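You operate a simulated robot arm through the tools that you are given. There is no shell and no other tool. Be economical: measure what you need, move in short steps, check, and stop when the job is done.

Carry out the task below with a simulated two-armed robot. There is one attempt and no reset: what you move stays moved.

JOB
Pick up the yellow bottle with one hand, pass it to the other hand and put it on the glass shelf. Set down upright: yellow bottle.

Only the result counts: the job must be done as asked and must still hold three seconds after the hand-in. Knocking over, shifting, dropping, spilling or breaking anything else fails it.

ROBOT AND FRAMES
Two 7-joint arms with two-finger parallel grippers on one trunk, on a base that drives. Base frame: it is fixed to the floor where the robot stands at the start and does not move with it; the origin is under the middle of the robot, x ahead of it, y to its left, z up; the surface under the hand at the start is at about z = 880. Units: mm, degrees, N and s.
The left shoulder is at the start at [62, 197, 1179], the right one opposite. With the tool pointing down near the work surface each hand reaches from about 280 to 700 mm from the robot's upright axis, wherever it stands, measured 20 degrees to its own side. Places, roughly: glass shelf (18x50 cm) [-1600, 800, 1200]. Payload 1.57 kg a hand.
The TCP of each hand is the grasp point between the finger pads, 30 mm short of the fingertips. In the tool frame z runs along the fingers and y along their closing line. Largest opening 110 mm; finger width 24, thickness 12; the body of the gripper, 48 by 112 mm, starts 78 mm behind the TCP.
Orientation is told as [roll, pitch, yaw] about the base's x, y, z axes, in that order, counted from this pose: with the fingers straight down and closing along the base's y, the tool's x points along the base's -x, its y along +y and its z along -z.

CONTROLS
- The arms move only by the tool drive_tool. It takes "left_commands", "right_commands" or both (then of equal length, played together; a hand with none holds still); each is a list of rows, each a list of 7 numbers: the shift along the tool's x, y, z in mm, then the turn, a rotation vector about the tool's x, y, z in degrees, then the opening in per cent of the stroke, from 0 (shut) to 100 (fully open). In form: [[tx, ty, tz, rx, ry, rz, hand], ...]. A call has 1 to 10 rows; each row is the pose to reach, as a shift and turn from the pose commanded when the call began, along the tool's axes at that moment. Each row takes 0.2 s and may step no farther than 50 mm and 8.6 degrees from the row before; otherwise, or with a gripper value out of range, the whole call is refused. Where a pose cannot be reached the arm comes as near as it can. A force on the tool above 40 N (or 10 N above the force at the start of the call, whichever is more), or a blocked arm, ends the call early, and 0.2 s more pass. The fingers move at their own pace (about 72 mm/s each) and stop on an object; they squeeze with about 24 N. The grip force told is the motor's: it shows also when the fingers shut on nothing. Time passes only in rows, and 0.2 s behind the last, so rows that repeat a pose let the fingers close. It gives the time, the measured TCP pose, the force on the tool (base axes), the opening and the grip force at its end, in the units of the frame above (readings bear some noise), with the torque about the TCP (base axes, N m) and any sound that the robot's microphone picked up.
- Cameras (640 x 400 px; columns grow to the right, rows downward): "scene" is now at [104.7, -4, 1757.8]; the picture's right is [-0.05, -1.00, -0.00], its down [-0.81, 0.04, -0.58] and it looks along [0.58, -0.03, -0.81] (base axes); focal length 286 px, centre (320, 200). "left" rides on the left gripper at [70, -16, -141] in its tool frame; the picture's right is [0.23, 0.97, 0.00], its down [-0.85, 0.20, -0.48] and it looks along [-0.47, 0.11, 0.88] (tool axes); focal length 222 px, centre (320, 200). "right" rides on the right gripper at [70, 16, -141] in its tool frame; the picture's right is [-0.23, 0.97, 0.00], its down [-0.85, -0.20, -0.48] and it looks along [-0.47, -0.11, 0.88] (tool axes); focal length 222 px, centre (320, 200). There is no depth. A picture from a camera that has moved, and an enlarged one, comes with that camera's place and axes in the base frame and with its lens.
- capture(camera): a new picture of that camera. No time passes.
- slide_trunk(by): slides the trunk up (or, below 0, down) by that many mm; the arms and the scene camera ride with it, the base frame stays. It gives what a move gives, with no picture.
- base_move(legs): drives the robot by 1 to 6 legs, each [ahead, left, turn to the left] in mm, mm and degrees, along the robot's own axes; the way and the turn of a leg run together, so that a leg with both is an arc; at most 1500 mm and 180 degrees a leg. The arms and the cameras ride along, it lands a little off, and it stops where it bumps. It gives what a move gives.
- turn_head(pan, tilt): turns the head with the scene camera to pan (to the left, within 86 degrees either way) and tilt (down, from -29 to 69), counted from straight ahead of the robot. It gives what a move gives.
- close_up(camera, box): a new picture of the part [left, top, right, bottom] of that camera's present view, enlarged. No time passes.
- hand_in(): hands the job in; it is judged then, once.

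Go step by step. Nothing tells you exact positions but the pictures and the camera data: compare them with the known pose of the tool, close in by small moves and look again before you grip or let go. The budget is 120 turns and 88 pictures, counting those below and the enlarged ones. Unless the task says otherwise, let go and move clear before handing in, and close with one line.

The tools are called after "Request:" as a command line: name --argument value ..., lists and objects as JSON in quotes. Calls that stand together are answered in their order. drive_tool: Moves the arms, as the interface text tells. Its arguments: {"type":"object","properties":{"left_commands":{"type":"array","items":{"type":"array","items":{"type":"number"}}},"right_commands":{"type":"array","items":{"type":"array","items":{"type":"number"}}}},"required":[]} The other tools are called the same way: slide_trunk (by) slides the trunk up or down; base_move (legs) drives the base; turn_head (pan, tilt) turns the head that bears the scene camera; capture (camera) takes a picture; close_up (camera, box) takes an enlarged picture of a part of a camera's view; hand_in () hands the job in.

At the start:

```text
t: 0.0
left_tool_pos: [483.0, 142.6, 1179.5]
left_tool_rot: [0.1, 0.1, 0.0]
left_ft_force: [0.6, 0.8, -0.5]
left_torque: [0.02, 0.03, -0.02]
left_width: 110.1
left_grasp_force: 0.1
right_tool_pos: [400.5, -204.4, 1160.7]
right_tool_rot: [0.0, 0.0, 0.0]
right_ft_force: [-0.3, -0.1, 0.1]
right_torque: [0.02, -0.02, 0.0]
right_width: 110.0
right_grasp_force: 0.0
trunk travel left (down, up): [-775.0, 215.0]
robot x, y, heading: [2.4, 1.2, 0.3]
head pan, tilt: [-2.8, 54.3]
```

scene: 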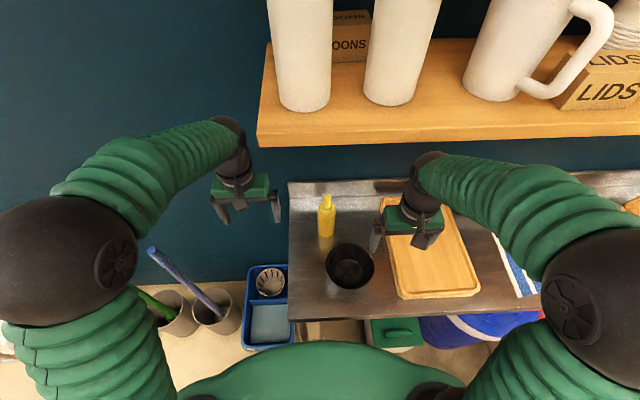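
right: 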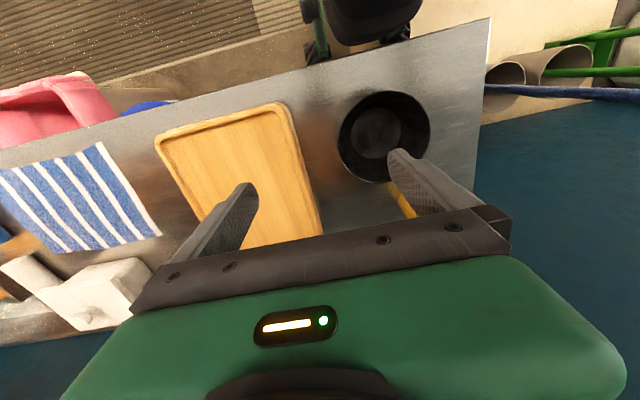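
left: 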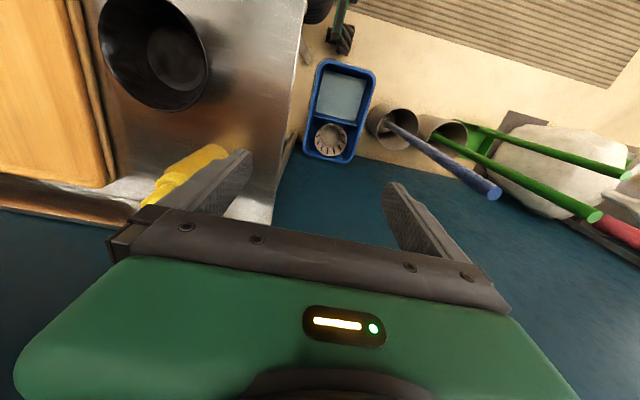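

The yellow bottle stands upright at the back left of the steel counter, roughly at [580, -50, 880]. I'll look closer to measure it.

Request:
close_up --camera "scene" --box '[270, 170, 400, 300]'

Request:
close_up --camera "left" --box '[80, 60, 320, 240]'

```text
3.08 times, centred on (335, 235) of scene
camera zoom: at [104.7, -4.0, 1757.8], right [-0.05, -1.0, 0.0], down [-0.81, 0.04, -0.58], along [0.58, -0.03, -0.81], focal length 879 px, centre (274, 92)
```

zoom: 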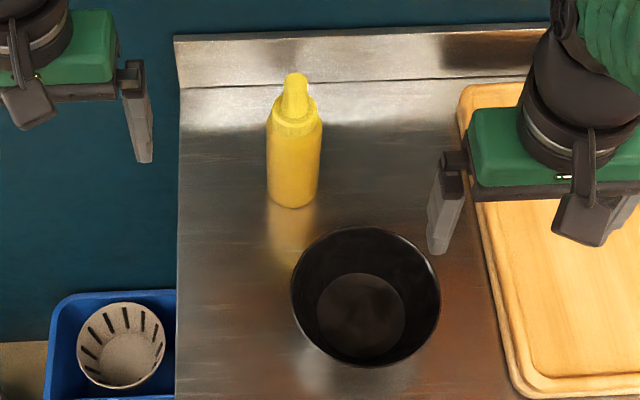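

```text
2.22 times, centred on (200, 150) of left
camera zoom: at [413.5, 125.6, 1322.2], right [-0.23, 0.97, 0.0], down [0.86, 0.2, 0.48], along [0.47, 0.11, -0.88], focal length 494 px, centre (587, 311)
```

zoom: 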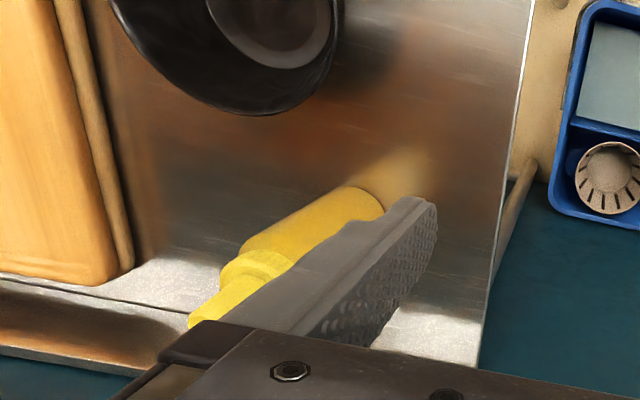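

The bottle is about 56 mm wide. Its centre is near [600, -50], its body top is at about z = 1030 and its nozzle top at about z = 1095. The bowl sits at about [440, -112] and a wooden shelf hangs overhead, so I'll take the bottle from the left side with a level left hand. First I'll turn the left hand level.

Request:
drive_tool --left_commands '[[-7, 0, 8, 0, -8.5, 0, 100], [-14, 0, 16, 0, -17, 0, 100], [-21, 0, 24, 0, -25.5, 0, 100], [-28, 0, 32, 0, -34, 0, 100], [-35, 0, 40, 0, -42.5, 0, 100], [-42, 0, 48, 0, -51, 0, 100], [-49, 0, 56, 0, -59.5, 0, 100], [-56, 0, 64, 0, -68, 0, 100], [-63, 0, 72, 0, -76.5, 0, 100], [-70, 0, 80, 0, -85, 0, 100]]'

```text
t: 1.7
left_tool_pos: [545.8, 122.0, 1200.4]
left_tool_rot: [-24.7, -66.7, 22.1]
left_ft_force: [-0.1, 0.4, -0.2]
left_torque: [-0.02, -0.01, -0.03]
left_width: 110.1
left_grasp_force: 0.0
right_tool_pos: [399.1, -204.1, 1163.7]
right_tool_rot: [-0.1, -0.1, 0.0]
right_ft_force: [0.4, 0.2, -0.9]
right_torque: [-0.03, 0.0, -0.03]
right_width: 110.0
right_grasp_force: 0.1
trunk travel left (down, up): [-775.0, 215.0]
robot x, y, heading: [-0.6, -1.3, -0.1]
head pan, tilt: [-2.8, 54.3]
stopped in row 8 (left hand): the arm was blocked; the commanded pose is now the measured one
```

The left arm was blocked partway through the turn. I'll look at how it stands.

Request:
capture --camera "scene"

```text
82 pictures are left
camera scene: at [104.0, -3.0, 1758.4], right [-0.05, -1.0, 0.0], down [-0.81, 0.04, -0.58], along [0.58, -0.03, -0.81], focal length 286 px, centre (320, 200)
```

scene: 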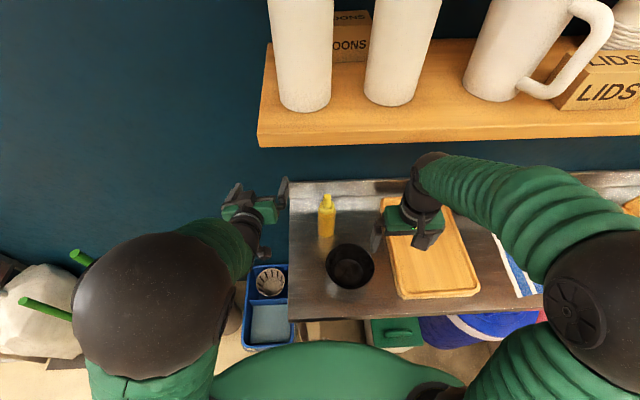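

The fingers now point ahead and about 21° down, which will do for the grasp. Next I'll swing the hand to face the bottle diagonally from the left.

Request:
drive_tool --left_commands '[[8, -2, -1, 5.5, 0.5, 3.6, 100], [17, -4, -1, 11, 1, 7.2, 100], [25, -6, -2, 16.4, 1.5, 10.7, 100], [34, -8, -3, 21.9, 2, 14.3, 100], [42, -10, -3, 27.4, 2.5, 17.9, 100], [50, -12, -4, 32.8, 3, 21.4, 100], [58, -14, -5, 38.3, 3.4, 25, 100]]'

```text
t: 3.3
left_tool_pos: [519.5, 97.0, 1147.7]
left_tool_rot: [1.0, -68.5, -47.0]
left_ft_force: [-0.2, 0.1, 0.2]
left_torque: [0.03, 0.01, 0.01]
left_width: 109.9
left_grasp_force: 0.0
right_tool_pos: [398.9, -204.6, 1161.8]
right_tool_rot: [-0.2, 0.0, 0.0]
right_ft_force: [1.2, -0.1, -0.1]
right_torque: [0.0, -0.01, -0.02]
right_width: 110.0
right_grasp_force: 0.0
trunk travel left (down, up): [-775.0, 215.0]
robot x, y, heading: [-0.6, -0.6, 0.0]
head pan, tilt: [-2.8, 54.3]
```

The hand now points diagonally at the bottle. I'll move to a pre-grasp point about 130 mm short and check it.

Request:
drive_tool --left_commands '[[19, -10, 19, 0, 0, 0, 100], [39, -21, 38, 0, 0, 0, 100], [58, -31, 56, 0, 0, 0, 100], [78, -42, 75, 0, 0, 0, 100]]'

Request:
capture --camera "left"

Request:
close_up --camera "scene" --box '[220, 150, 380, 290]'

```text
t: 4.3
left_tool_pos: [517.9, 40.7, 1046.3]
left_tool_rot: [1.0, -68.5, -47.0]
left_ft_force: [0.4, -0.4, -0.1]
left_torque: [0.04, -0.02, 0.02]
left_width: 109.8
left_grasp_force: 0.1
right_tool_pos: [400.9, -205.2, 1163.0]
right_tool_rot: [0.2, 0.0, 0.1]
right_ft_force: [0.9, -0.4, 0.3]
right_torque: [0.01, 0.04, 0.0]
right_width: 109.9
right_grasp_force: 0.0
trunk travel left (down, up): [-775.0, 215.0]
robot x, y, heading: [-2.1, -0.8, 0.0]
head pan, tilt: [-2.8, 54.3]
```

```text
81 pictures are left
camera left: at [398.4, 141.6, 1033.1], right [0.64, 0.74, -0.21], down [0.05, 0.23, 0.97], along [0.76, -0.64, 0.11], focal length 222 px, centre (320, 200)
```

left: 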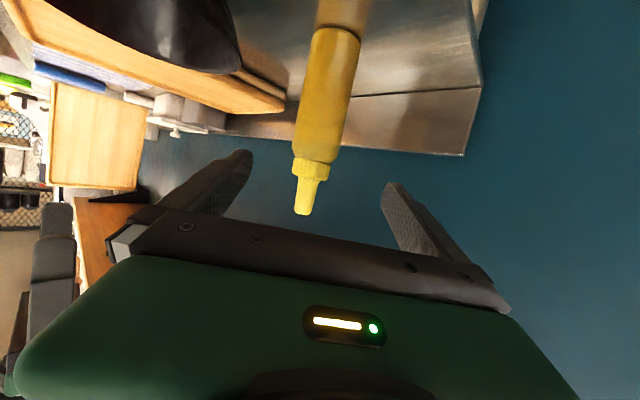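

```text
2.86 times, centred on (300, 220) of scene
camera zoom: at [106.1, -4.1, 1757.7], right [-0.05, -1.0, 0.0], down [-0.81, 0.04, -0.58], along [0.58, -0.03, -0.81], focal length 816 px, centre (377, 143)
```

zoom: 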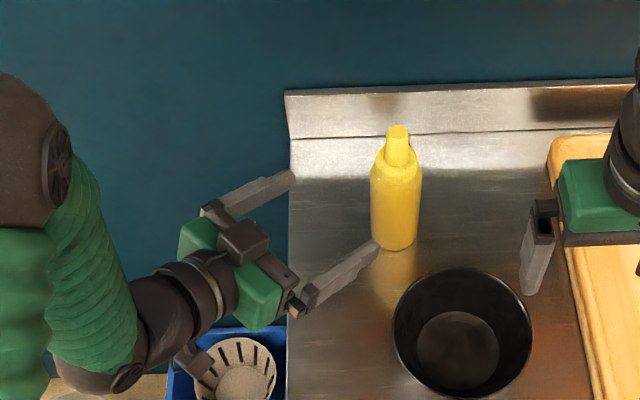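

Both views put the bottle axis at about [598, -50] with the body top near z = 1018. I'll advance about 131 mm with the hand open and check before closing.

Request:
drive_tool --left_commands '[[1, -1, 30, 0, 0, 0, 100], [2, -2, 60, 0, 0, 0, 100], [2, -3, 90, 0, 0, 0, 100], [3, -3, 115, 0, 0, 0, 100], [3, -3, 131, 0, 0, 0, 100]]'

Request:
capture --camera "left"

Request:
close_up --camera "scene" --box '[220, 150, 380, 290]'

```text
t: 5.5
left_tool_pos: [601.3, -52.0, 998.9]
left_tool_rot: [1.1, -68.4, -47.0]
left_ft_force: [0.3, 0.3, 0.0]
left_torque: [0.0, 0.02, 0.0]
left_width: 110.0
left_grasp_force: 0.1
right_tool_pos: [399.9, -205.4, 1162.1]
right_tool_rot: [0.0, 0.0, 0.0]
right_ft_force: [-0.3, 0.5, 1.0]
right_torque: [0.01, 0.0, 0.0]
right_width: 110.1
right_grasp_force: 0.0
trunk travel left (down, up): [-775.0, 215.0]
robot x, y, heading: [-2.2, 0.6, 0.1]
head pan, tilt: [-2.8, 54.3]
```

```text
79 pictures are left
camera left: at [480.6, 49.6, 984.3], right [0.64, 0.74, -0.2], down [0.05, 0.23, 0.97], along [0.76, -0.64, 0.11], focal length 222 px, centre (320, 200)
```

left: 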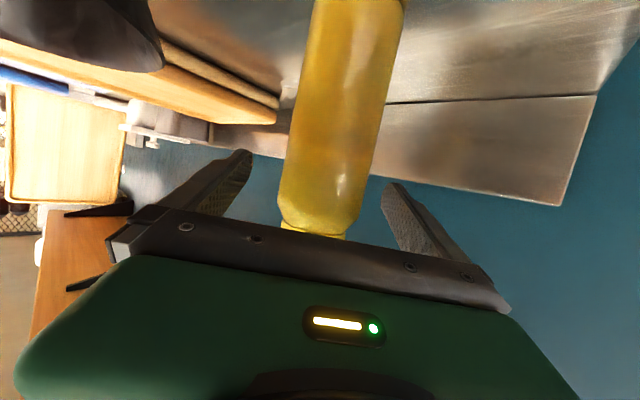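

```text
2.86 times, centred on (300, 220) of scene
camera zoom: at [106.1, -4.9, 1757.7], right [-0.05, -1.0, 0.0], down [-0.81, 0.04, -0.58], along [0.58, -0.03, -0.81], focal length 816 px, centre (377, 143)
```

zoom: 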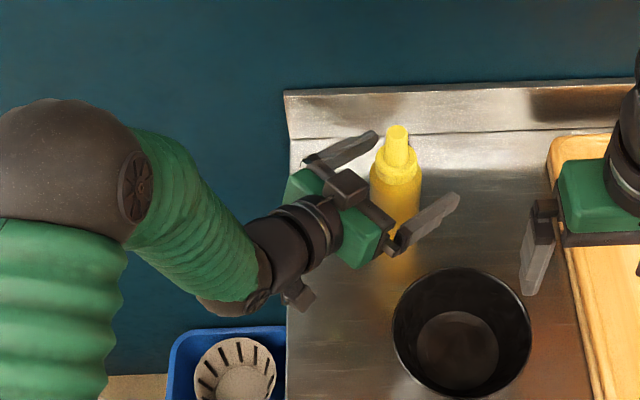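

The bottle is centred between the fingers. I'll close and check the grip.

Request:
drive_tool --left_commands '[[0, 0, 0, 0, 0, 0, 70], [0, 0, 0, 0, 0, 0, 40], [0, 0, 0, 0, 0, 0, 0], [0, 0, 0, 0, 0, 0, 0], [0, 0, 0, 0, 0, 0, 0]]'

```text
t: 6.7
left_tool_pos: [600.1, -51.5, 998.0]
left_tool_rot: [1.1, -68.4, -47.0]
left_ft_force: [1.5, -0.5, 1.3]
left_torque: [-0.06, -0.1, 0.04]
left_width: 57.7
left_grasp_force: 23.5
right_tool_pos: [399.6, -206.5, 1162.4]
right_tool_rot: [0.0, 0.0, 0.0]
right_ft_force: [0.1, 0.6, 0.6]
right_torque: [-0.01, -0.01, -0.01]
right_width: 110.4
right_grasp_force: 0.0
trunk travel left (down, up): [-775.0, 215.0]
robot x, y, heading: [1.8, 0.3, -0.2]
head pan, tilt: [-2.8, 54.3]
```

The grip reads 23.5 N at 57.7 mm. I'll lift straight up by 120 mm.

Request:
drive_tool --left_commands '[[-19, 0, -7, 0, 0, 0, 0], [-37, 0, -15, 0, 0, 0, 0], [-65, 0, -26, 0, 0, 0, 0], [-93, 0, -37, 0, 0, 0, 0], [-112, 0, -44, 0, 0, 0, 0]]'

Request:
capture --camera "scene"

```text
t: 7.9
left_tool_pos: [599.7, -51.7, 1117.2]
left_tool_rot: [1.0, -68.4, -47.1]
left_ft_force: [0.7, 0.6, -2.6]
left_torque: [-0.03, 0.0, 0.02]
left_width: 57.5
left_grasp_force: 24.0
right_tool_pos: [398.5, -205.4, 1161.9]
right_tool_rot: [0.0, 0.0, 0.0]
right_ft_force: [0.0, -0.3, 0.5]
right_torque: [0.01, -0.02, 0.01]
right_width: 109.9
right_grasp_force: 0.0
trunk travel left (down, up): [-775.0, 215.0]
robot x, y, heading: [-1.5, -2.2, 0.1]
head pan, tilt: [-2.8, 54.3]
```

```text
77 pictures are left
camera scene: at [104.9, -4.4, 1757.7], right [-0.05, -1.0, 0.0], down [-0.81, 0.04, -0.58], along [0.58, -0.03, -0.81], focal length 286 px, centre (320, 200)
```

scene: 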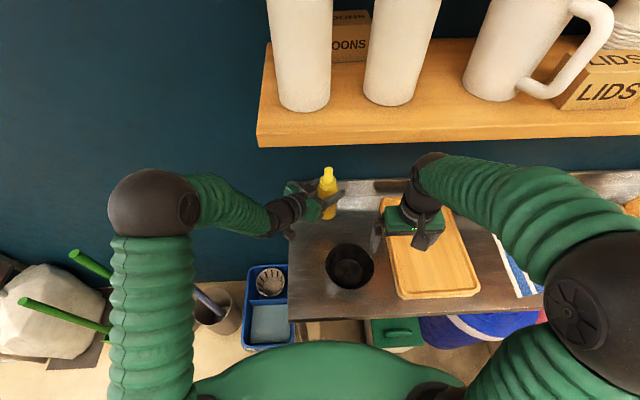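

The bottle is lifted cleanly. Before backing off from the counter I'll look to both sides for obstacles.

Request:
turn_head --pan 86 --tilt 25

Request:
capture --camera "scene"

Request:
turn_head --pan -86 --tilt 35

Request:
capture --camera "scene"

```text
t: 9.5
left_tool_pos: [600.5, -52.8, 1114.6]
left_tool_rot: [1.0, -68.4, -46.9]
left_ft_force: [1.1, 0.7, -3.1]
left_torque: [-0.01, 0.02, -0.02]
left_width: 57.7
left_grasp_force: 24.1
right_tool_pos: [399.7, -205.1, 1162.2]
right_tool_rot: [0.0, -0.1, 0.0]
right_ft_force: [0.1, -0.2, 0.0]
right_torque: [0.02, -0.02, -0.01]
right_width: 110.1
right_grasp_force: 0.0
trunk travel left (down, up): [-775.0, 215.0]
robot x, y, heading: [1.7, -3.5, -0.2]
head pan, tilt: [85.9, 25.0]
```

```text
76 pictures are left
camera scene: at [40.0, 91.1, 1801.0], right [1.0, -0.07, 0.0], down [-0.03, -0.42, -0.91], along [0.06, 0.9, -0.42], focal length 286 px, centre (320, 200)
```

scene: 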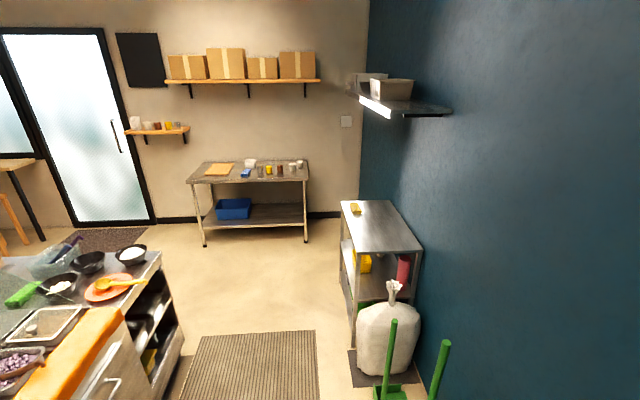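

```text
t: 12.1
left_tool_pos: [599.7, -52.5, 1115.6]
left_tool_rot: [1.0, -68.5, -47.0]
left_ft_force: [-0.8, 0.4, -3.1]
left_torque: [-0.03, -0.02, 0.02]
left_width: 57.7
left_grasp_force: 23.8
right_tool_pos: [400.4, -204.1, 1163.5]
right_tool_rot: [-0.1, -0.1, 0.0]
right_ft_force: [0.9, 0.3, -0.2]
right_torque: [0.01, -0.01, 0.0]
right_width: 110.0
right_grasp_force: 0.1
trunk travel left (down, up): [-775.0, 215.0]
robot x, y, heading: [1.5, 0.3, -0.0]
head pan, tilt: [-85.9, 35.0]
```

```text
75 pictures are left
camera scene: at [39.5, -88.8, 1785.2], right [-1.0, -0.07, 0.0], down [-0.04, 0.57, -0.82], along [0.06, -0.82, -0.57], focal length 286 px, centre (320, 200)
```

scene: 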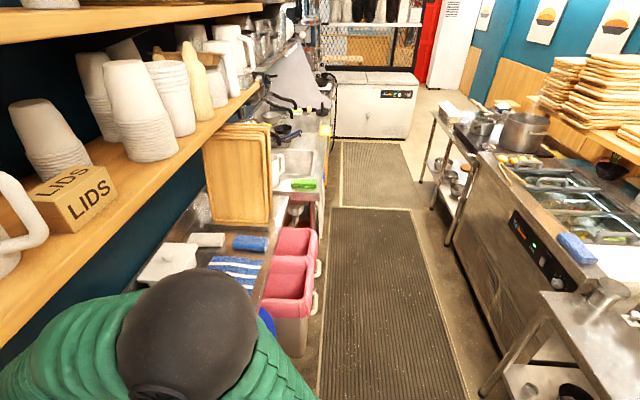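

There is an island counter behind me, with its near edge at about x = -700, and the glass shelf is probably beyond it or on its far side. I'll back up 200 mm and straighten the head, then do the handover over the free floor.

Request:
base_move --legs '[[-200, 0, 0]]'

Request:
turn_head --pan 0 --tilt 50

Request:
capture --camera "scene"

```text
t: 13.7
left_tool_pos: [408.1, -55.4, 1114.6]
left_tool_rot: [0.7, -68.2, -46.8]
left_ft_force: [-0.4, 0.2, -4.0]
left_torque: [0.02, -0.03, 0.02]
left_width: 57.6
left_grasp_force: 23.9
right_tool_pos: [206.7, -207.4, 1160.8]
right_tool_rot: [0.0, 0.2, -0.4]
right_ft_force: [1.2, -0.7, -0.6]
right_torque: [0.02, 0.02, 0.02]
right_width: 110.2
right_grasp_force: 0.1
trunk travel left (down, up): [-775.0, 215.0]
robot x, y, heading: [-198.9, 3.5, -0.2]
head pan, tilt: [-85.9, 35.0]
```

```text
t: 15.3
left_tool_pos: [402.0, -54.9, 1116.9]
left_tool_rot: [1.3, -68.5, -47.5]
left_ft_force: [0.0, 1.0, -2.9]
left_torque: [-0.01, 0.0, 0.05]
left_width: 57.6
left_grasp_force: 23.8
right_tool_pos: [200.2, -206.5, 1164.2]
right_tool_rot: [0.0, -0.2, -0.3]
right_ft_force: [-0.2, -0.2, 0.4]
right_torque: [0.01, 0.03, 0.0]
right_width: 110.1
right_grasp_force: 0.1
trunk travel left (down, up): [-775.0, 215.0]
robot x, y, heading: [-193.4, -0.3, -0.1]
head pan, tilt: [0.0, 50.0]
```

```text
74 pictures are left
camera scene: at [-86.7, -1.1, 1763.4], right [-0.01, -1.0, 0.0], down [-0.77, 0.0, -0.64], along [0.64, 0.0, -0.77], focal length 286 px, centre (320, 200)
```

scene: 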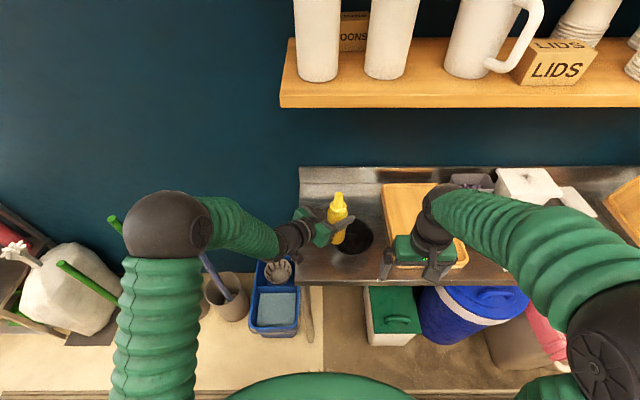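

Now I'll pull the bottle to about [350, 0] and at the same time yaw the right hand towards it.

Request:
drive_tool --left_commands '[[5, 0, -12, 0, 0, 0, 0], [10, 0, -24, 0, 0, 0, 0], [14, 0, -36, 0, 0, 0, 0], [19, 0, -48, 0, 0, 0, 0], [24, 0, -60, 0, 0, 0, 0], [28, 0, -70, 0, 0, 0, 0]]' --right_commands '[[-8, 0, 0, 0, 0, -8, 100], [-17, 0, 0, 0, 0, -16, 100], [-25, 0, 0, 0, 0, -24, 100], [-34, 0, 0, 0, 0, -32, 100], [-42, 0, 0, 0, 0, -40, 100], [-50, 0, 0, 0, 0, -47, 100]]'

```text
t: 16.7
left_tool_pos: [350.7, 0.8, 1115.6]
left_tool_rot: [1.2, -68.4, -47.5]
left_ft_force: [0.5, 0.4, -3.1]
left_torque: [-0.02, -0.03, 0.01]
left_width: 58.1
left_grasp_force: 24.3
right_tool_pos: [252.0, -206.8, 1161.7]
right_tool_rot: [-0.2, 0.0, 46.8]
right_ft_force: [-0.1, -1.3, -0.4]
right_torque: [-0.01, -0.01, 0.01]
right_width: 110.1
right_grasp_force: 0.1
trunk travel left (down, up): [-775.0, 215.0]
robot x, y, heading: [-194.1, 3.9, -0.4]
head pan, tilt: [0.0, 50.0]
```

Next I'll tilt the right hand towards the bottle.

Request:
drive_tool --right_commands '[[0, 0, 7, 0, -8.5, 0, 100], [0, 0, 14, 0, -17, 0, 100], [0, 0, 21, 0, -25.5, 0, 100], [0, 0, 28, 0, -34, 0, 100], [0, 0, 35, 0, -42.5, 0, 100], [0, 0, 42, 0, -51, 0, 100], [0, 0, 49, 0, -59.5, 0, 100], [0, 0, 56, 0, -68, 0, 100]]'

Request:
capture --camera "scene"

Request:
capture --camera "right"

```text
t: 18.5
left_tool_pos: [350.7, -1.8, 1117.1]
left_tool_rot: [1.5, -68.3, -47.6]
left_ft_force: [-0.2, 0.3, -2.7]
left_torque: [0.02, 0.01, 0.01]
left_width: 57.6
left_grasp_force: 23.4
right_tool_pos: [249.5, -208.5, 1106.2]
right_tool_rot: [-0.2, -68.3, 47.0]
right_ft_force: [0.6, 0.9, -0.2]
right_torque: [-0.01, 0.02, 0.0]
right_width: 110.2
right_grasp_force: 0.0
trunk travel left (down, up): [-775.0, 215.0]
robot x, y, heading: [-194.8, 3.1, -0.5]
head pan, tilt: [0.0, 50.0]
```

```text
73 pictures are left
camera scene: at [-85.9, -5.1, 1763.4], right [0.0, -1.0, 0.0], down [-0.77, 0.0, -0.64], along [0.64, 0.0, -0.77], focal length 286 px, centre (320, 200)
```

scene: 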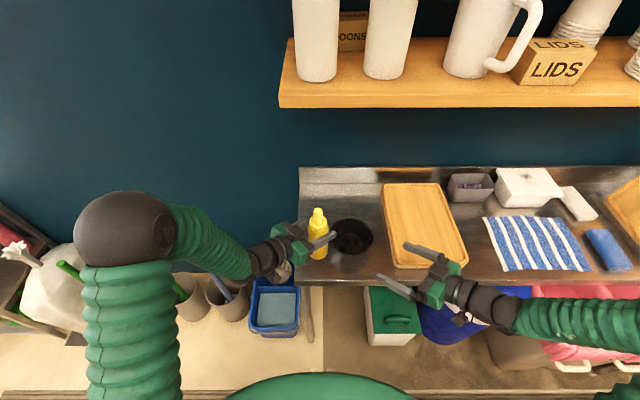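

```text
72 pictures are left
camera right: at [132.8, -311.0, 1095.2], right [-0.65, 0.73, 0.21], down [0.06, -0.23, 0.97], along [0.75, 0.65, 0.11], focal length 222 px, centre (320, 200)
```

right: 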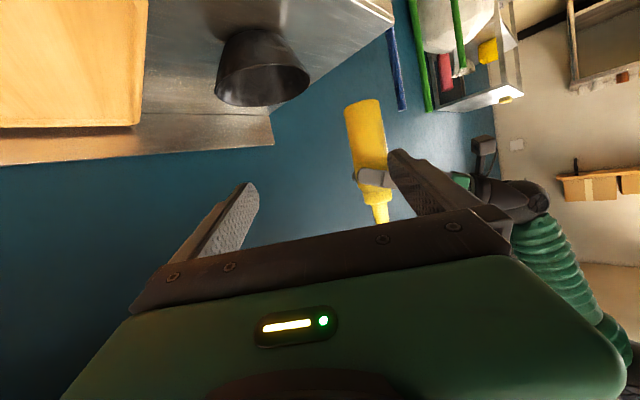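

The right hand faces the lower part of the bottle. I'll go to a point 130 mm short of it, aimed at z = 1045, below the left fingers.

Request:
drive_tool --right_commands '[[-6, 17, 24, 0, 0, 0, 100], [-12, 34, 49, 0, 0, 0, 100], [-18, 51, 74, 0, 0, 0, 100], [-24, 68, 98, 0, 0, 0, 100]]'

Request:
capture --camera "right"

Request:
close_up --camera "scene" --box '[240, 180, 420, 310]'

```text
t: 19.5
left_tool_pos: [351.7, 1.6, 1115.3]
left_tool_rot: [1.1, -68.5, -47.3]
left_ft_force: [0.3, -0.3, -1.9]
left_torque: [-0.04, -0.01, 0.01]
left_width: 57.8
left_grasp_force: 23.9
right_tool_pos: [269.3, -86.1, 1092.2]
right_tool_rot: [-0.2, -68.1, 47.0]
right_ft_force: [-0.3, -0.3, 0.1]
right_torque: [-0.01, 0.0, 0.01]
right_width: 109.9
right_grasp_force: 0.2
trunk travel left (down, up): [-775.0, 215.0]
robot x, y, heading: [-195.0, 1.6, -0.3]
head pan, tilt: [0.0, 50.0]
```

```text
71 pictures are left
camera right: at [150.6, -187.7, 1081.3], right [-0.65, 0.73, 0.21], down [0.06, -0.23, 0.97], along [0.76, 0.64, 0.1], focal length 222 px, centre (320, 200)
```

right: 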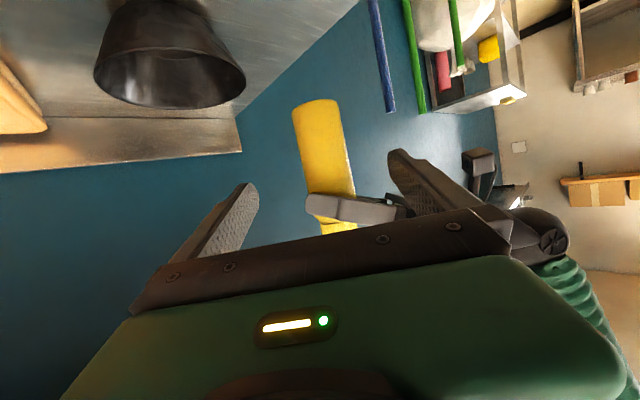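

```text
3.08 times, centred on (330, 245) of scene
camera zoom: at [-85.2, 0.0, 1763.3], right [0.0, -1.0, 0.0], down [-0.77, 0.0, -0.64], along [0.64, 0.0, -0.77], focal length 879 px, centre (289, 62)
```

zoom: 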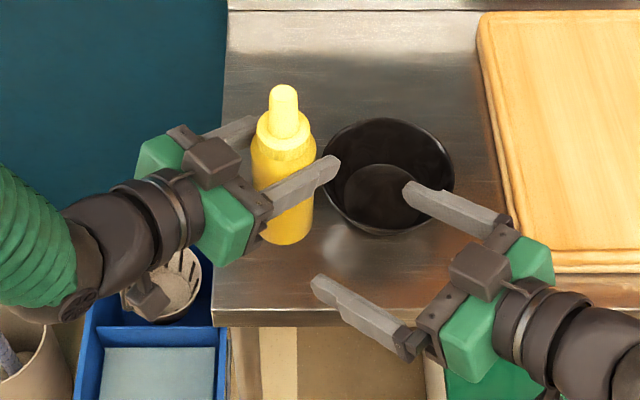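

The bottle axis is in line with the right hand. I'll advance 127 mm with the hand open.

Request:
drive_tool --right_commands '[[0, 0, 25, 0, 0, 0, 100], [0, 0, 50, 0, 0, 0, 100], [0, 0, 75, 0, 0, 0, 100], [0, 0, 100, 0, 0, 0, 100], [0, 0, 115, 0, 0, 0, 100], [0, 0, 127, 0, 0, 0, 100]]'

Request:
capture --camera "right"

Request:
close_up --camera "scene" --box '[240, 180, 420, 310]'

```text
t: 20.9
left_tool_pos: [351.1, 0.5, 1115.7]
left_tool_rot: [1.2, -68.6, -47.4]
left_ft_force: [-0.3, 0.4, -2.6]
left_torque: [0.02, -0.04, 0.01]
left_width: 57.6
left_grasp_force: 24.6
right_tool_pos: [350.4, -3.3, 1043.8]
right_tool_rot: [-0.3, -68.1, 46.9]
right_ft_force: [0.0, -0.4, -0.4]
right_torque: [0.04, -0.02, -0.02]
right_width: 110.2
right_grasp_force: 0.0
trunk travel left (down, up): [-775.0, 215.0]
robot x, y, heading: [-195.1, 1.5, -0.1]
head pan, tilt: [0.0, 50.0]
```

```text
69 pictures are left
camera right: at [232.1, -105.2, 1033.8], right [-0.65, 0.73, 0.21], down [0.06, -0.23, 0.97], along [0.76, 0.65, 0.1], focal length 222 px, centre (320, 200)
```

right: 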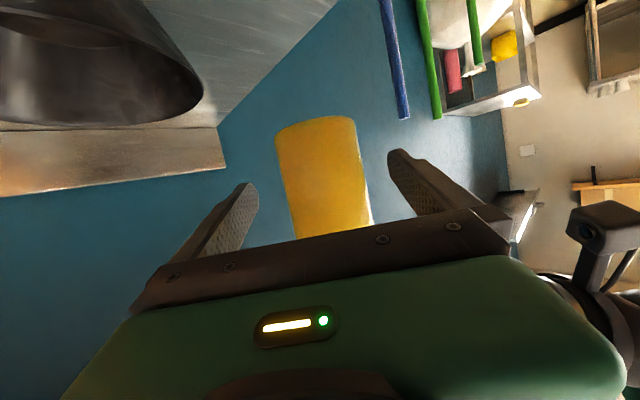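

```text
3.08 times, centred on (330, 245) of scene
camera zoom: at [-85.2, -0.9, 1763.3], right [0.0, -1.0, 0.0], down [-0.77, 0.0, -0.64], along [0.64, 0.0, -0.77], focal length 879 px, centre (289, 62)
```

zoom: 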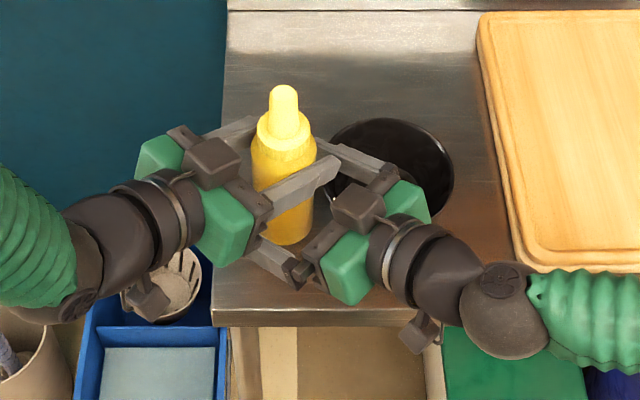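

Aligned: the bottle sits mid-way between the right fingers, below the left ones. Closing the right hand.

Request:
drive_tool --right_commands '[[0, 0, 0, 0, 0, 0, 70], [0, 0, 0, 0, 0, 0, 40], [0, 0, 0, 0, 0, 0, 0], [0, 0, 0, 0, 0, 0, 0], [0, 0, 0, 0, 0, 0, 0]]'

```text
t: 22.1
left_tool_pos: [351.3, -0.5, 1117.4]
left_tool_rot: [1.3, -68.5, -47.6]
left_ft_force: [14.8, -11.6, -4.3]
left_torque: [-0.2, -0.34, -0.19]
left_width: 57.8
left_grasp_force: 23.8
right_tool_pos: [349.1, -2.5, 1045.4]
right_tool_rot: [-0.3, -68.1, 47.2]
right_ft_force: [-14.2, 11.2, 1.4]
right_torque: [-0.64, -0.68, 0.28]
right_width: 57.7
right_grasp_force: 24.0
trunk travel left (down, up): [-775.0, 215.0]
robot x, y, heading: [-196.9, -4.0, -0.6]
head pan, tilt: [0.0, 50.0]
```

Both hands hold the bottle, with some side load between them. I'll ease the right hand along that force before releasing.

Request:
drive_tool --right_commands '[[0, 2, 0, 0, 0, 0, 0], [0, 3, 0, 0, 0, 0, 0]]'

```text
t: 22.7
left_tool_pos: [351.4, 0.4, 1116.8]
left_tool_rot: [1.5, -68.5, -47.4]
left_ft_force: [8.2, -5.4, 3.5]
left_torque: [-0.07, 0.01, -0.26]
left_width: 57.7
left_grasp_force: 24.0
right_tool_pos: [349.5, -1.4, 1044.4]
right_tool_rot: [-0.3, -68.0, 46.7]
right_ft_force: [-7.4, 4.8, -4.2]
right_torque: [-0.29, -0.57, 0.35]
right_width: 57.9
right_grasp_force: 24.1
trunk travel left (down, up): [-775.0, 215.0]
robot x, y, heading: [-195.9, 2.4, -0.2]
head pan, tilt: [0.0, 50.0]
```

Request:
drive_tool --right_commands '[[0, 2, 0, 0, 0, 0, 0], [0, 3, 0, 0, 0, 0, 0]]'

```text
t: 23.3
left_tool_pos: [351.1, 1.3, 1116.6]
left_tool_rot: [1.1, -68.4, -47.4]
left_ft_force: [-4.8, 5.5, 10.1]
left_torque: [0.56, 0.26, -0.07]
left_width: 57.6
left_grasp_force: 24.0
right_tool_pos: [345.8, 0.7, 1044.2]
right_tool_rot: [-0.3, -68.0, 46.7]
right_ft_force: [3.8, -4.8, -8.3]
right_torque: [-0.22, 0.04, 0.04]
right_width: 57.4
right_grasp_force: 24.0
trunk travel left (down, up): [-775.0, 215.0]
robot x, y, heading: [-196.1, -0.7, -0.3]
head pan, tilt: [0.0, 50.0]
```

The load is small now. I'll open the left hand only part way (about 80 mm) so its finger stays clear of the right hand.

Request:
drive_tool --left_commands '[[0, 0, 0, 0, 0, 0, 65], [0, 0, 0, 0, 0, 0, 72], [0, 0, 0, 0, 0, 0, 72]]'

Request:
close_up --camera "scene" --box '[240, 180, 420, 310]'

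```text
t: 24.1
left_tool_pos: [350.8, -0.6, 1115.5]
left_tool_rot: [1.1, -68.5, -47.5]
left_ft_force: [0.0, -0.5, -0.7]
left_torque: [-0.01, 0.03, 0.0]
left_width: 79.2
left_grasp_force: 0.0
right_tool_pos: [346.0, 0.4, 1045.7]
right_tool_rot: [-0.3, -68.1, 46.9]
right_ft_force: [0.3, -0.9, -0.7]
right_torque: [0.0, 0.02, -0.02]
right_width: 57.1
right_grasp_force: 23.9
trunk travel left (down, up): [-775.0, 215.0]
robot x, y, heading: [-196.7, -3.2, -0.3]
head pan, tilt: [0.0, 50.0]
```

```text
3.08 times, centred on (330, 245) of scene
camera zoom: at [-85.5, -1.3, 1763.3], right [0.0, -1.0, 0.0], down [-0.77, 0.0, -0.64], along [0.64, 0.0, -0.77], focal length 879 px, centre (289, 62)
```

zoom: 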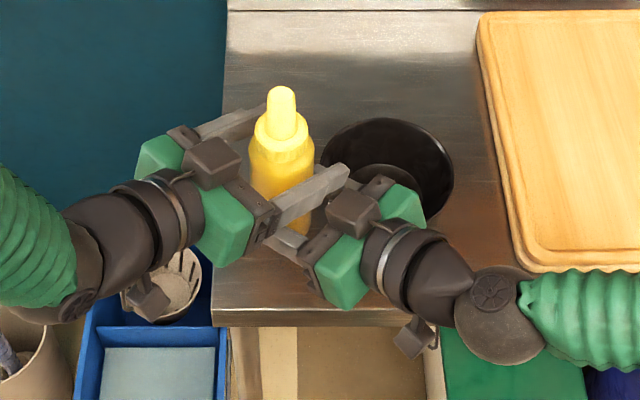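

The right hand holds the bottle alone. I'll withdraw the left hand straight back.

Request:
drive_tool --left_commands '[[0, 0, -25, 0, 0, 0, 72], [0, 0, -55, 0, 0, 0, 72], [0, 0, -85, 0, 0, 0, 72], [0, 0, -115, 0, 0, 0, 72], [0, 0, -145, 0, 0, 0, 72]]'

Request:
close_up --camera "scene" --box '[220, 160, 440, 310]'

Request:
capture --camera "left"

```text
t: 25.3
left_tool_pos: [257.5, 100.0, 1171.0]
left_tool_rot: [1.2, -68.6, -47.4]
left_ft_force: [-0.2, -0.2, 0.4]
left_torque: [0.01, 0.04, 0.0]
left_width: 79.0
left_grasp_force: 0.1
left hand out of reach, approached as far as the arm can: row 5
right_tool_pos: [344.4, 2.4, 1045.6]
right_tool_rot: [-0.5, -68.1, 47.2]
right_ft_force: [0.0, -0.8, 0.2]
right_torque: [0.0, 0.01, -0.01]
right_width: 57.2
right_grasp_force: 24.6
trunk travel left (down, up): [-775.0, 215.0]
robot x, y, heading: [-193.5, 2.3, -0.2]
head pan, tilt: [0.0, 50.0]
```

```text
2.67 times, centred on (330, 235) of scene
camera zoom: at [-88.2, 0.1, 1763.5], right [0.0, -1.0, 0.0], down [-0.77, 0.0, -0.64], along [0.64, 0.0, -0.77], focal length 761 px, centre (293, 107)
```

zoom: 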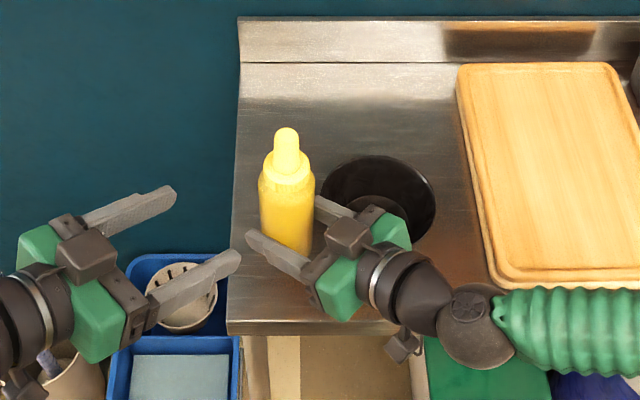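

```text
65 pictures are left
camera left: at [137.7, 202.2, 1158.1], right [0.65, 0.73, -0.2], down [0.05, 0.23, 0.97], along [0.76, -0.64, 0.11], focal length 222 px, centre (320, 200)
```

left: 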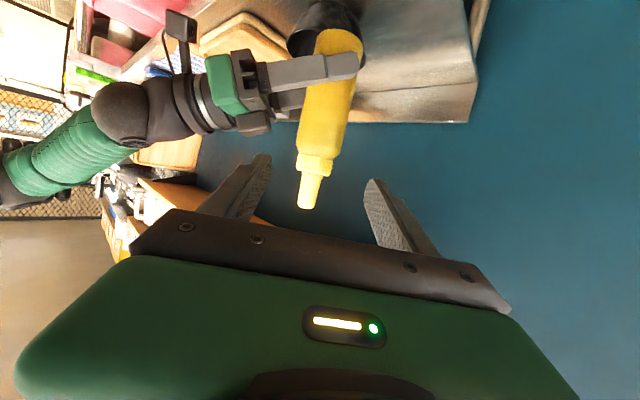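

The handover is done. I'll turn the robot left 90° in the aisle and look towards the island for the glass shelf.

Request:
base_move --legs '[[0, 0, 90]]'

Request:
turn_head --pan 75 --tilt 25

Request:
capture --camera "scene"

```text
t: 29.5
left_tool_pos: [-295.0, 454.6, 1170.6]
left_tool_rot: [1.1, -68.4, 42.8]
left_ft_force: [-0.3, 0.4, 0.6]
left_torque: [-0.01, 0.02, 0.02]
left_width: 79.0
left_grasp_force: 0.1
right_tool_pos: [-198.2, 542.5, 1044.5]
right_tool_rot: [-0.2, -68.1, 137.1]
right_ft_force: [0.4, 0.0, 0.0]
right_torque: [-0.02, 0.04, -0.06]
right_width: 57.1
right_grasp_force: 23.7
trunk travel left (down, up): [-775.0, 215.0]
robot x, y, heading: [-192.4, 1.3, 90.2]
head pan, tilt: [0.0, 50.0]
```

```text
t: 31.0
left_tool_pos: [-295.5, 453.2, 1171.0]
left_tool_rot: [1.3, -68.5, 42.6]
left_ft_force: [0.4, -0.1, -0.1]
left_torque: [-0.01, 0.01, 0.0]
left_width: 79.2
left_grasp_force: 0.1
right_tool_pos: [-199.3, 540.8, 1044.5]
right_tool_rot: [-0.5, -68.1, 137.4]
right_ft_force: [0.3, -0.7, -0.1]
right_torque: [-0.04, -0.02, 0.01]
right_width: 57.1
right_grasp_force: 23.9
trunk travel left (down, up): [-775.0, 215.0]
robot x, y, heading: [-197.7, -1.6, 89.7]
head pan, tilt: [75.0, 25.0]
```

```text
64 pictures are left
camera scene: at [-285.9, 58.7, 1801.0], right [0.26, 0.97, 0.0], down [0.41, -0.11, -0.91], along [-0.87, 0.24, -0.42], focal length 286 px, centre (320, 200)
```

scene: 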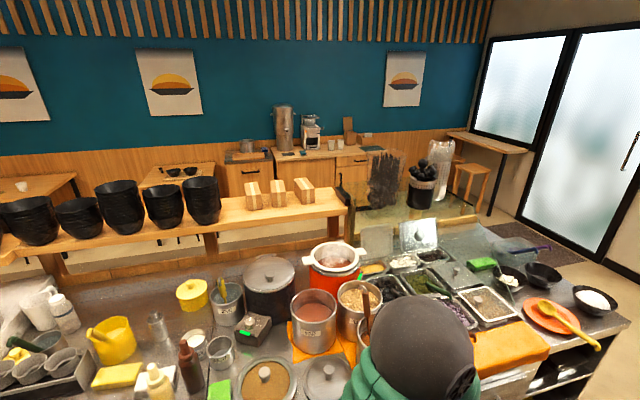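

The glass shelf appears to be on the far side of the island, near the black items. I'll zoom in on it.

Request:
close_up --camera "scene" --box '[310, 120, 500, 250]'

```text
3.08 times, centred on (405, 185) of scene
camera zoom: at [-285.9, 58.7, 1801.0], right [0.26, 0.97, 0.0], down [0.41, -0.11, -0.91], along [-0.87, 0.24, -0.42], focal length 879 px, centre (58, 246)
```

zoom: 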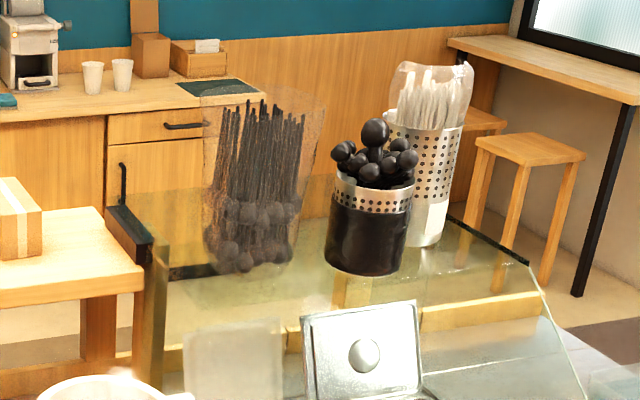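

The glass shelf is the top of the sneeze guard on the island's far side, and it holds three containers. I'll drive round the island's left end, at y of about 1400, and look from there.

Request:
base_move --legs '[[1000, 0, 0], [900, 0, 0], [0, 0, 90]]'

Request:
turn_head --pan 40 --tilt 25

Request:
capture --camera "scene"

```text
t: 44.3
left_tool_pos: [-641.6, 1780.5, 1170.4]
left_tool_rot: [1.2, -68.5, 132.8]
left_ft_force: [-0.8, 0.1, -0.2]
left_torque: [0.04, -0.02, 0.03]
left_width: 79.3
left_grasp_force: 0.1
right_tool_pos: [-729.3, 1876.1, 1046.6]
right_tool_rot: [-0.4, -68.1, -132.6]
right_ft_force: [-0.5, -0.6, -0.9]
right_torque: [0.08, 0.04, 0.02]
right_width: 57.1
right_grasp_force: 23.8
trunk travel left (down, up): [-775.0, 215.0]
robot x, y, heading: [-190.1, 1884.7, 180.2]
head pan, tilt: [75.0, 25.0]
```

```text
t: 45.3
left_tool_pos: [-639.1, 1778.7, 1172.0]
left_tool_rot: [1.3, -68.6, 132.7]
left_ft_force: [-0.3, -0.1, -0.1]
left_torque: [0.06, 0.01, 0.02]
left_width: 79.1
left_grasp_force: 0.0
right_tool_pos: [-726.2, 1875.9, 1046.1]
right_tool_rot: [-0.6, -68.1, -132.4]
right_ft_force: [1.4, -0.3, -1.3]
right_torque: [0.03, 0.06, 0.01]
right_width: 57.1
right_grasp_force: 24.3
trunk travel left (down, up): [-775.0, 215.0]
robot x, y, heading: [-184.3, 1880.2, 179.9]
head pan, tilt: [40.0, 25.0]
```

```text
62 pictures are left
camera scene: at [-294.1, 1821.1, 1800.9], right [-0.64, 0.77, 0.0], down [0.33, 0.27, -0.91], along [-0.69, -0.58, -0.42], focal length 286 px, centre (320, 200)
```

scene: 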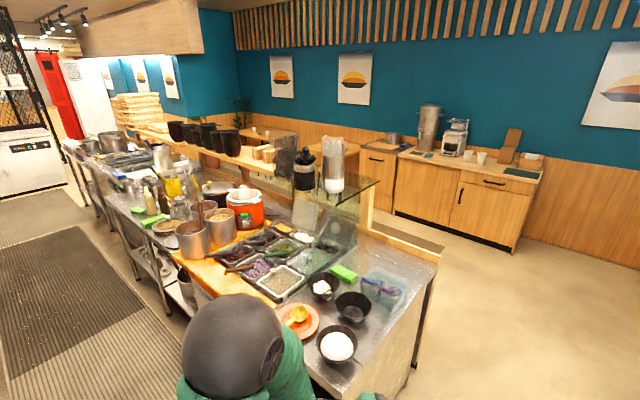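

I can see the shelf's end past the island. Zooming in.

Request:
close_up --camera "scene" --box '[240, 120, 460, 290]'

```text
2.35 times, centred on (350, 205) of scene
camera zoom: at [-294.1, 1821.1, 1800.9], right [-0.64, 0.77, 0.0], down [0.33, 0.27, -0.91], along [-0.69, -0.58, -0.42], focal length 672 px, centre (249, 188)
```

zoom: 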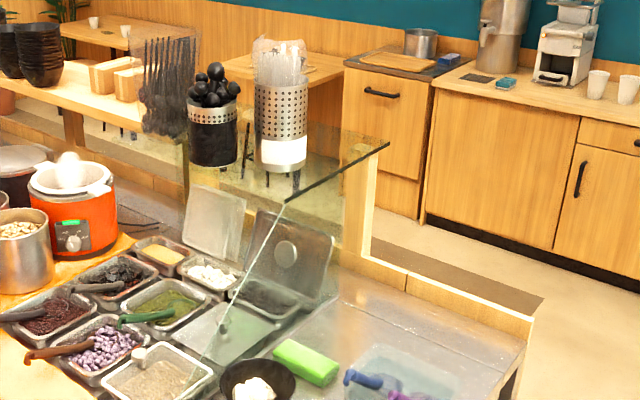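

Triangulating from two views puts the glass at about z = 1203, with its end at y of about 1092 and x from about -1272 to -1705. The containers stand along x of about -1420. The open strip is on the customer side, so I'll drive round there and face the shelf.

Request:
base_move --legs '[[1100, 0, 0], [1100, 0, 0], [0, 0, 90]]'

Request:
turn_head --pan 40 --tilt 25

Request:
capture --camera "scene"

```text
t: 59.8
left_tool_pos: [-2272.8, 1436.4, 1172.1]
left_tool_rot: [1.3, -68.6, -139.4]
left_ft_force: [0.7, 0.0, -0.1]
left_torque: [-0.03, -0.02, 0.0]
left_width: 78.9
left_grasp_force: 0.1
right_tool_pos: [-2373.1, 1352.9, 1046.5]
right_tool_rot: [-0.6, -68.0, -44.5]
right_ft_force: [0.6, 0.3, -0.2]
right_torque: [0.05, 0.0, -0.02]
right_width: 56.9
right_grasp_force: 24.0
trunk travel left (down, up): [-775.0, 215.0]
robot x, y, heading: [-2356.7, 1892.3, -92.1]
head pan, tilt: [40.0, 25.0]
```

```text
t: 60.4
left_tool_pos: [-2272.5, 1438.0, 1172.0]
left_tool_rot: [1.5, -68.6, -139.5]
left_ft_force: [0.6, -0.1, -1.1]
left_torque: [0.02, 0.03, 0.01]
left_width: 78.9
left_grasp_force: 0.0
right_tool_pos: [-2372.3, 1353.0, 1046.8]
right_tool_rot: [-0.7, -68.0, -44.4]
right_ft_force: [-0.2, 0.4, -0.3]
right_torque: [-0.01, -0.02, 0.04]
right_width: 56.9
right_grasp_force: 23.5
trunk travel left (down, up): [-775.0, 215.0]
robot x, y, heading: [-2357.2, 1891.7, -92.1]
head pan, tilt: [40.0, 25.0]
```

```text
60 pictures are left
camera scene: at [-2304.2, 1784.5, 1800.9], right [-0.79, -0.62, 0.0], down [-0.26, 0.34, -0.91], along [0.56, -0.71, -0.42], focal length 286 px, centre (320, 200)
```

scene: 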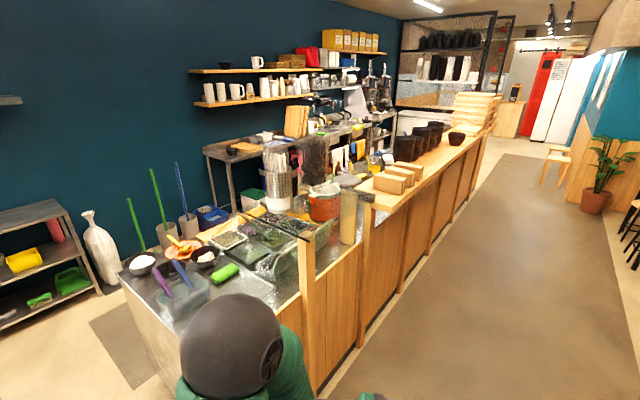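

Request:
close_up --camera "scene" --box '[210, 130, 400, 290]'

```text
2.50 times, centred on (305, 210) of scene
camera zoom: at [-2304.2, 1784.5, 1800.9], right [-0.79, -0.62, 0.0], down [-0.26, 0.34, -0.91], along [0.56, -0.71, -0.42], focal length 714 px, centre (358, 175)
```

zoom: 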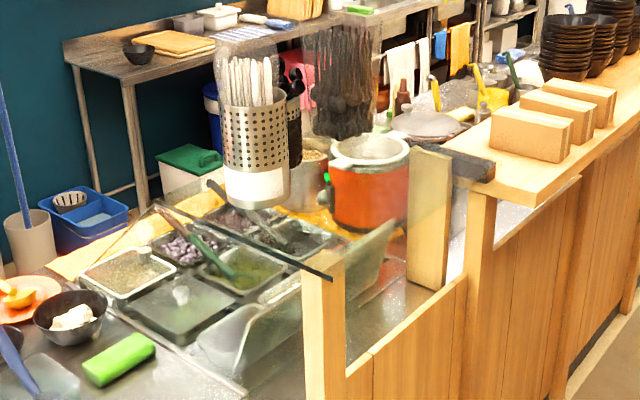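

The customer-side strip, x from about -1690 to -1510, is free. The containers stand at x from about -1320 to -1430. I'll face the shelf, raise the trunk and strafe to y of about 830.

Request:
slide_trunk --by 212

Request:
base_move --legs '[[0, 0, 92], [0, -1060, 0]]'

Request:
turn_head --pan 0 --tilt 45

Request:
capture --camera "scene"

```text
t: 62.7
left_tool_pos: [-2272.7, 1437.3, 1384.2]
left_tool_rot: [1.5, -68.6, -139.5]
left_ft_force: [0.0, -0.5, 0.3]
left_torque: [0.02, 0.02, -0.02]
left_width: 79.3
left_grasp_force: 0.1
right_tool_pos: [-2373.0, 1353.1, 1258.0]
right_tool_rot: [-0.6, -68.3, -44.4]
right_ft_force: [0.5, -0.3, -2.5]
right_torque: [0.04, 0.0, 0.0]
right_width: 56.9
right_grasp_force: 24.2
trunk travel left (down, up): [-987.0, 3.0]
robot x, y, heading: [-2354.7, 1891.9, -91.9]
head pan, tilt: [40.0, 25.0]
```

```text
t: 72.0
left_tool_pos: [-1887.2, 959.9, 1384.4]
left_tool_rot: [1.2, -68.8, -45.9]
left_ft_force: [0.3, -0.2, -0.1]
left_torque: [0.01, 0.01, -0.02]
left_width: 79.2
left_grasp_force: 0.0
right_tool_pos: [-1798.5, 863.7, 1258.1]
right_tool_rot: [-0.9, -68.2, 49.1]
right_ft_force: [-1.5, 0.3, -3.5]
right_torque: [-0.03, 0.04, -0.02]
right_width: 57.1
right_grasp_force: 23.7
trunk travel left (down, up): [-987.0, 3.0]
robot x, y, heading: [-2332.9, 844.6, 1.2]
head pan, tilt: [40.0, 25.0]
```

```text
t: 73.1
left_tool_pos: [-1889.6, 956.5, 1384.7]
left_tool_rot: [1.6, -68.8, -46.3]
left_ft_force: [-0.9, 1.2, -0.5]
left_torque: [0.0, 0.02, 0.02]
left_width: 79.3
left_grasp_force: 0.1
right_tool_pos: [-1798.6, 862.3, 1259.8]
right_tool_rot: [-0.8, -68.2, 49.1]
right_ft_force: [-0.3, -0.9, -3.1]
right_torque: [-0.05, 0.0, -0.02]
right_width: 56.8
right_grasp_force: 24.5
trunk travel left (down, up): [-987.0, 3.0]
robot x, y, heading: [-2335.5, 845.2, 1.2]
head pan, tilt: [0.0, 45.0]
```

```text
58 pictures are left
camera scene: at [-2221.9, 848.8, 1982.3], right [0.02, -1.0, 0.0], down [-0.71, -0.02, -0.71], along [0.71, 0.02, -0.71], focal length 286 px, centre (320, 200)
```

scene: 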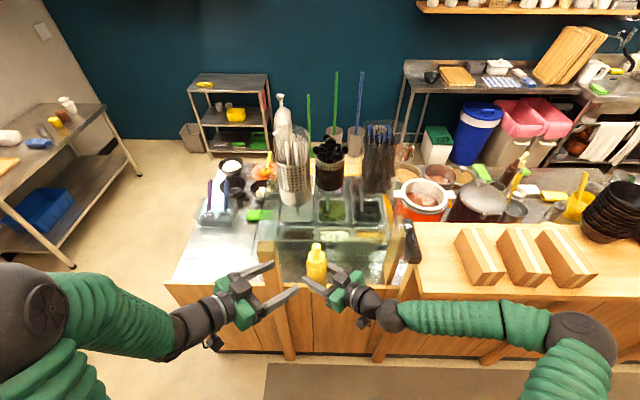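

Request:
close_up --camera "scene" --box '[220, 120, 440, 330]'

Request:
capture --camera "right"

Request:
capture --camera "left"

```text
1.90 times, centred on (330, 225) of scene
camera zoom: at [-2221.9, 848.8, 1982.3], right [0.02, -1.0, 0.0], down [-0.71, -0.02, -0.71], along [0.71, 0.02, -0.71], focal length 544 px, centre (301, 152)
```

zoom: 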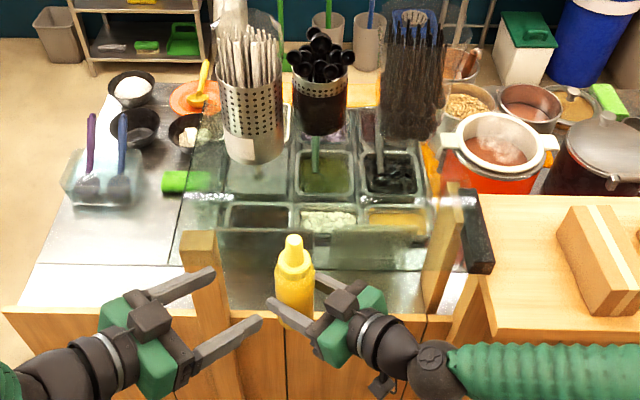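

```text
56 pictures are left
camera right: at [-1915.1, 756.5, 1247.8], right [-0.67, 0.71, 0.21], down [0.06, -0.22, 0.97], along [0.74, 0.67, 0.11], focal length 222 px, centre (320, 200)
```

right: 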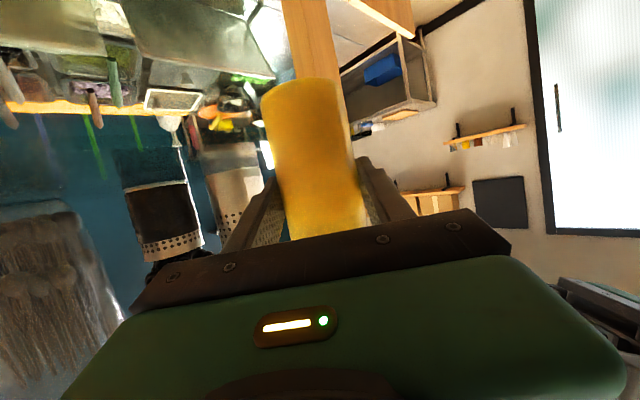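

```text
55 pictures are left
camera left: at [-2011.8, 1056.0, 1371.2], right [0.63, 0.75, -0.2], down [0.04, 0.23, 0.97], along [0.78, -0.62, 0.12], focal length 222 px, centre (320, 200)
```

left: 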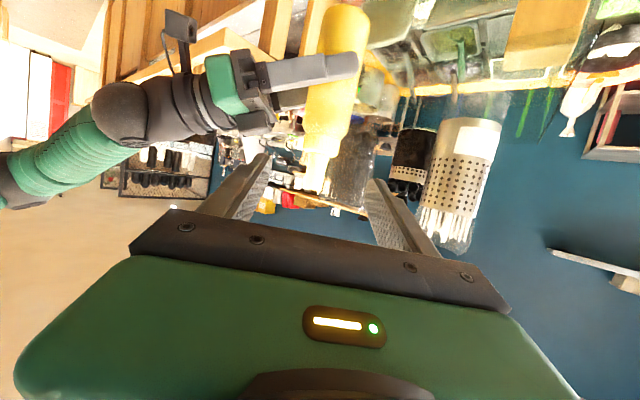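

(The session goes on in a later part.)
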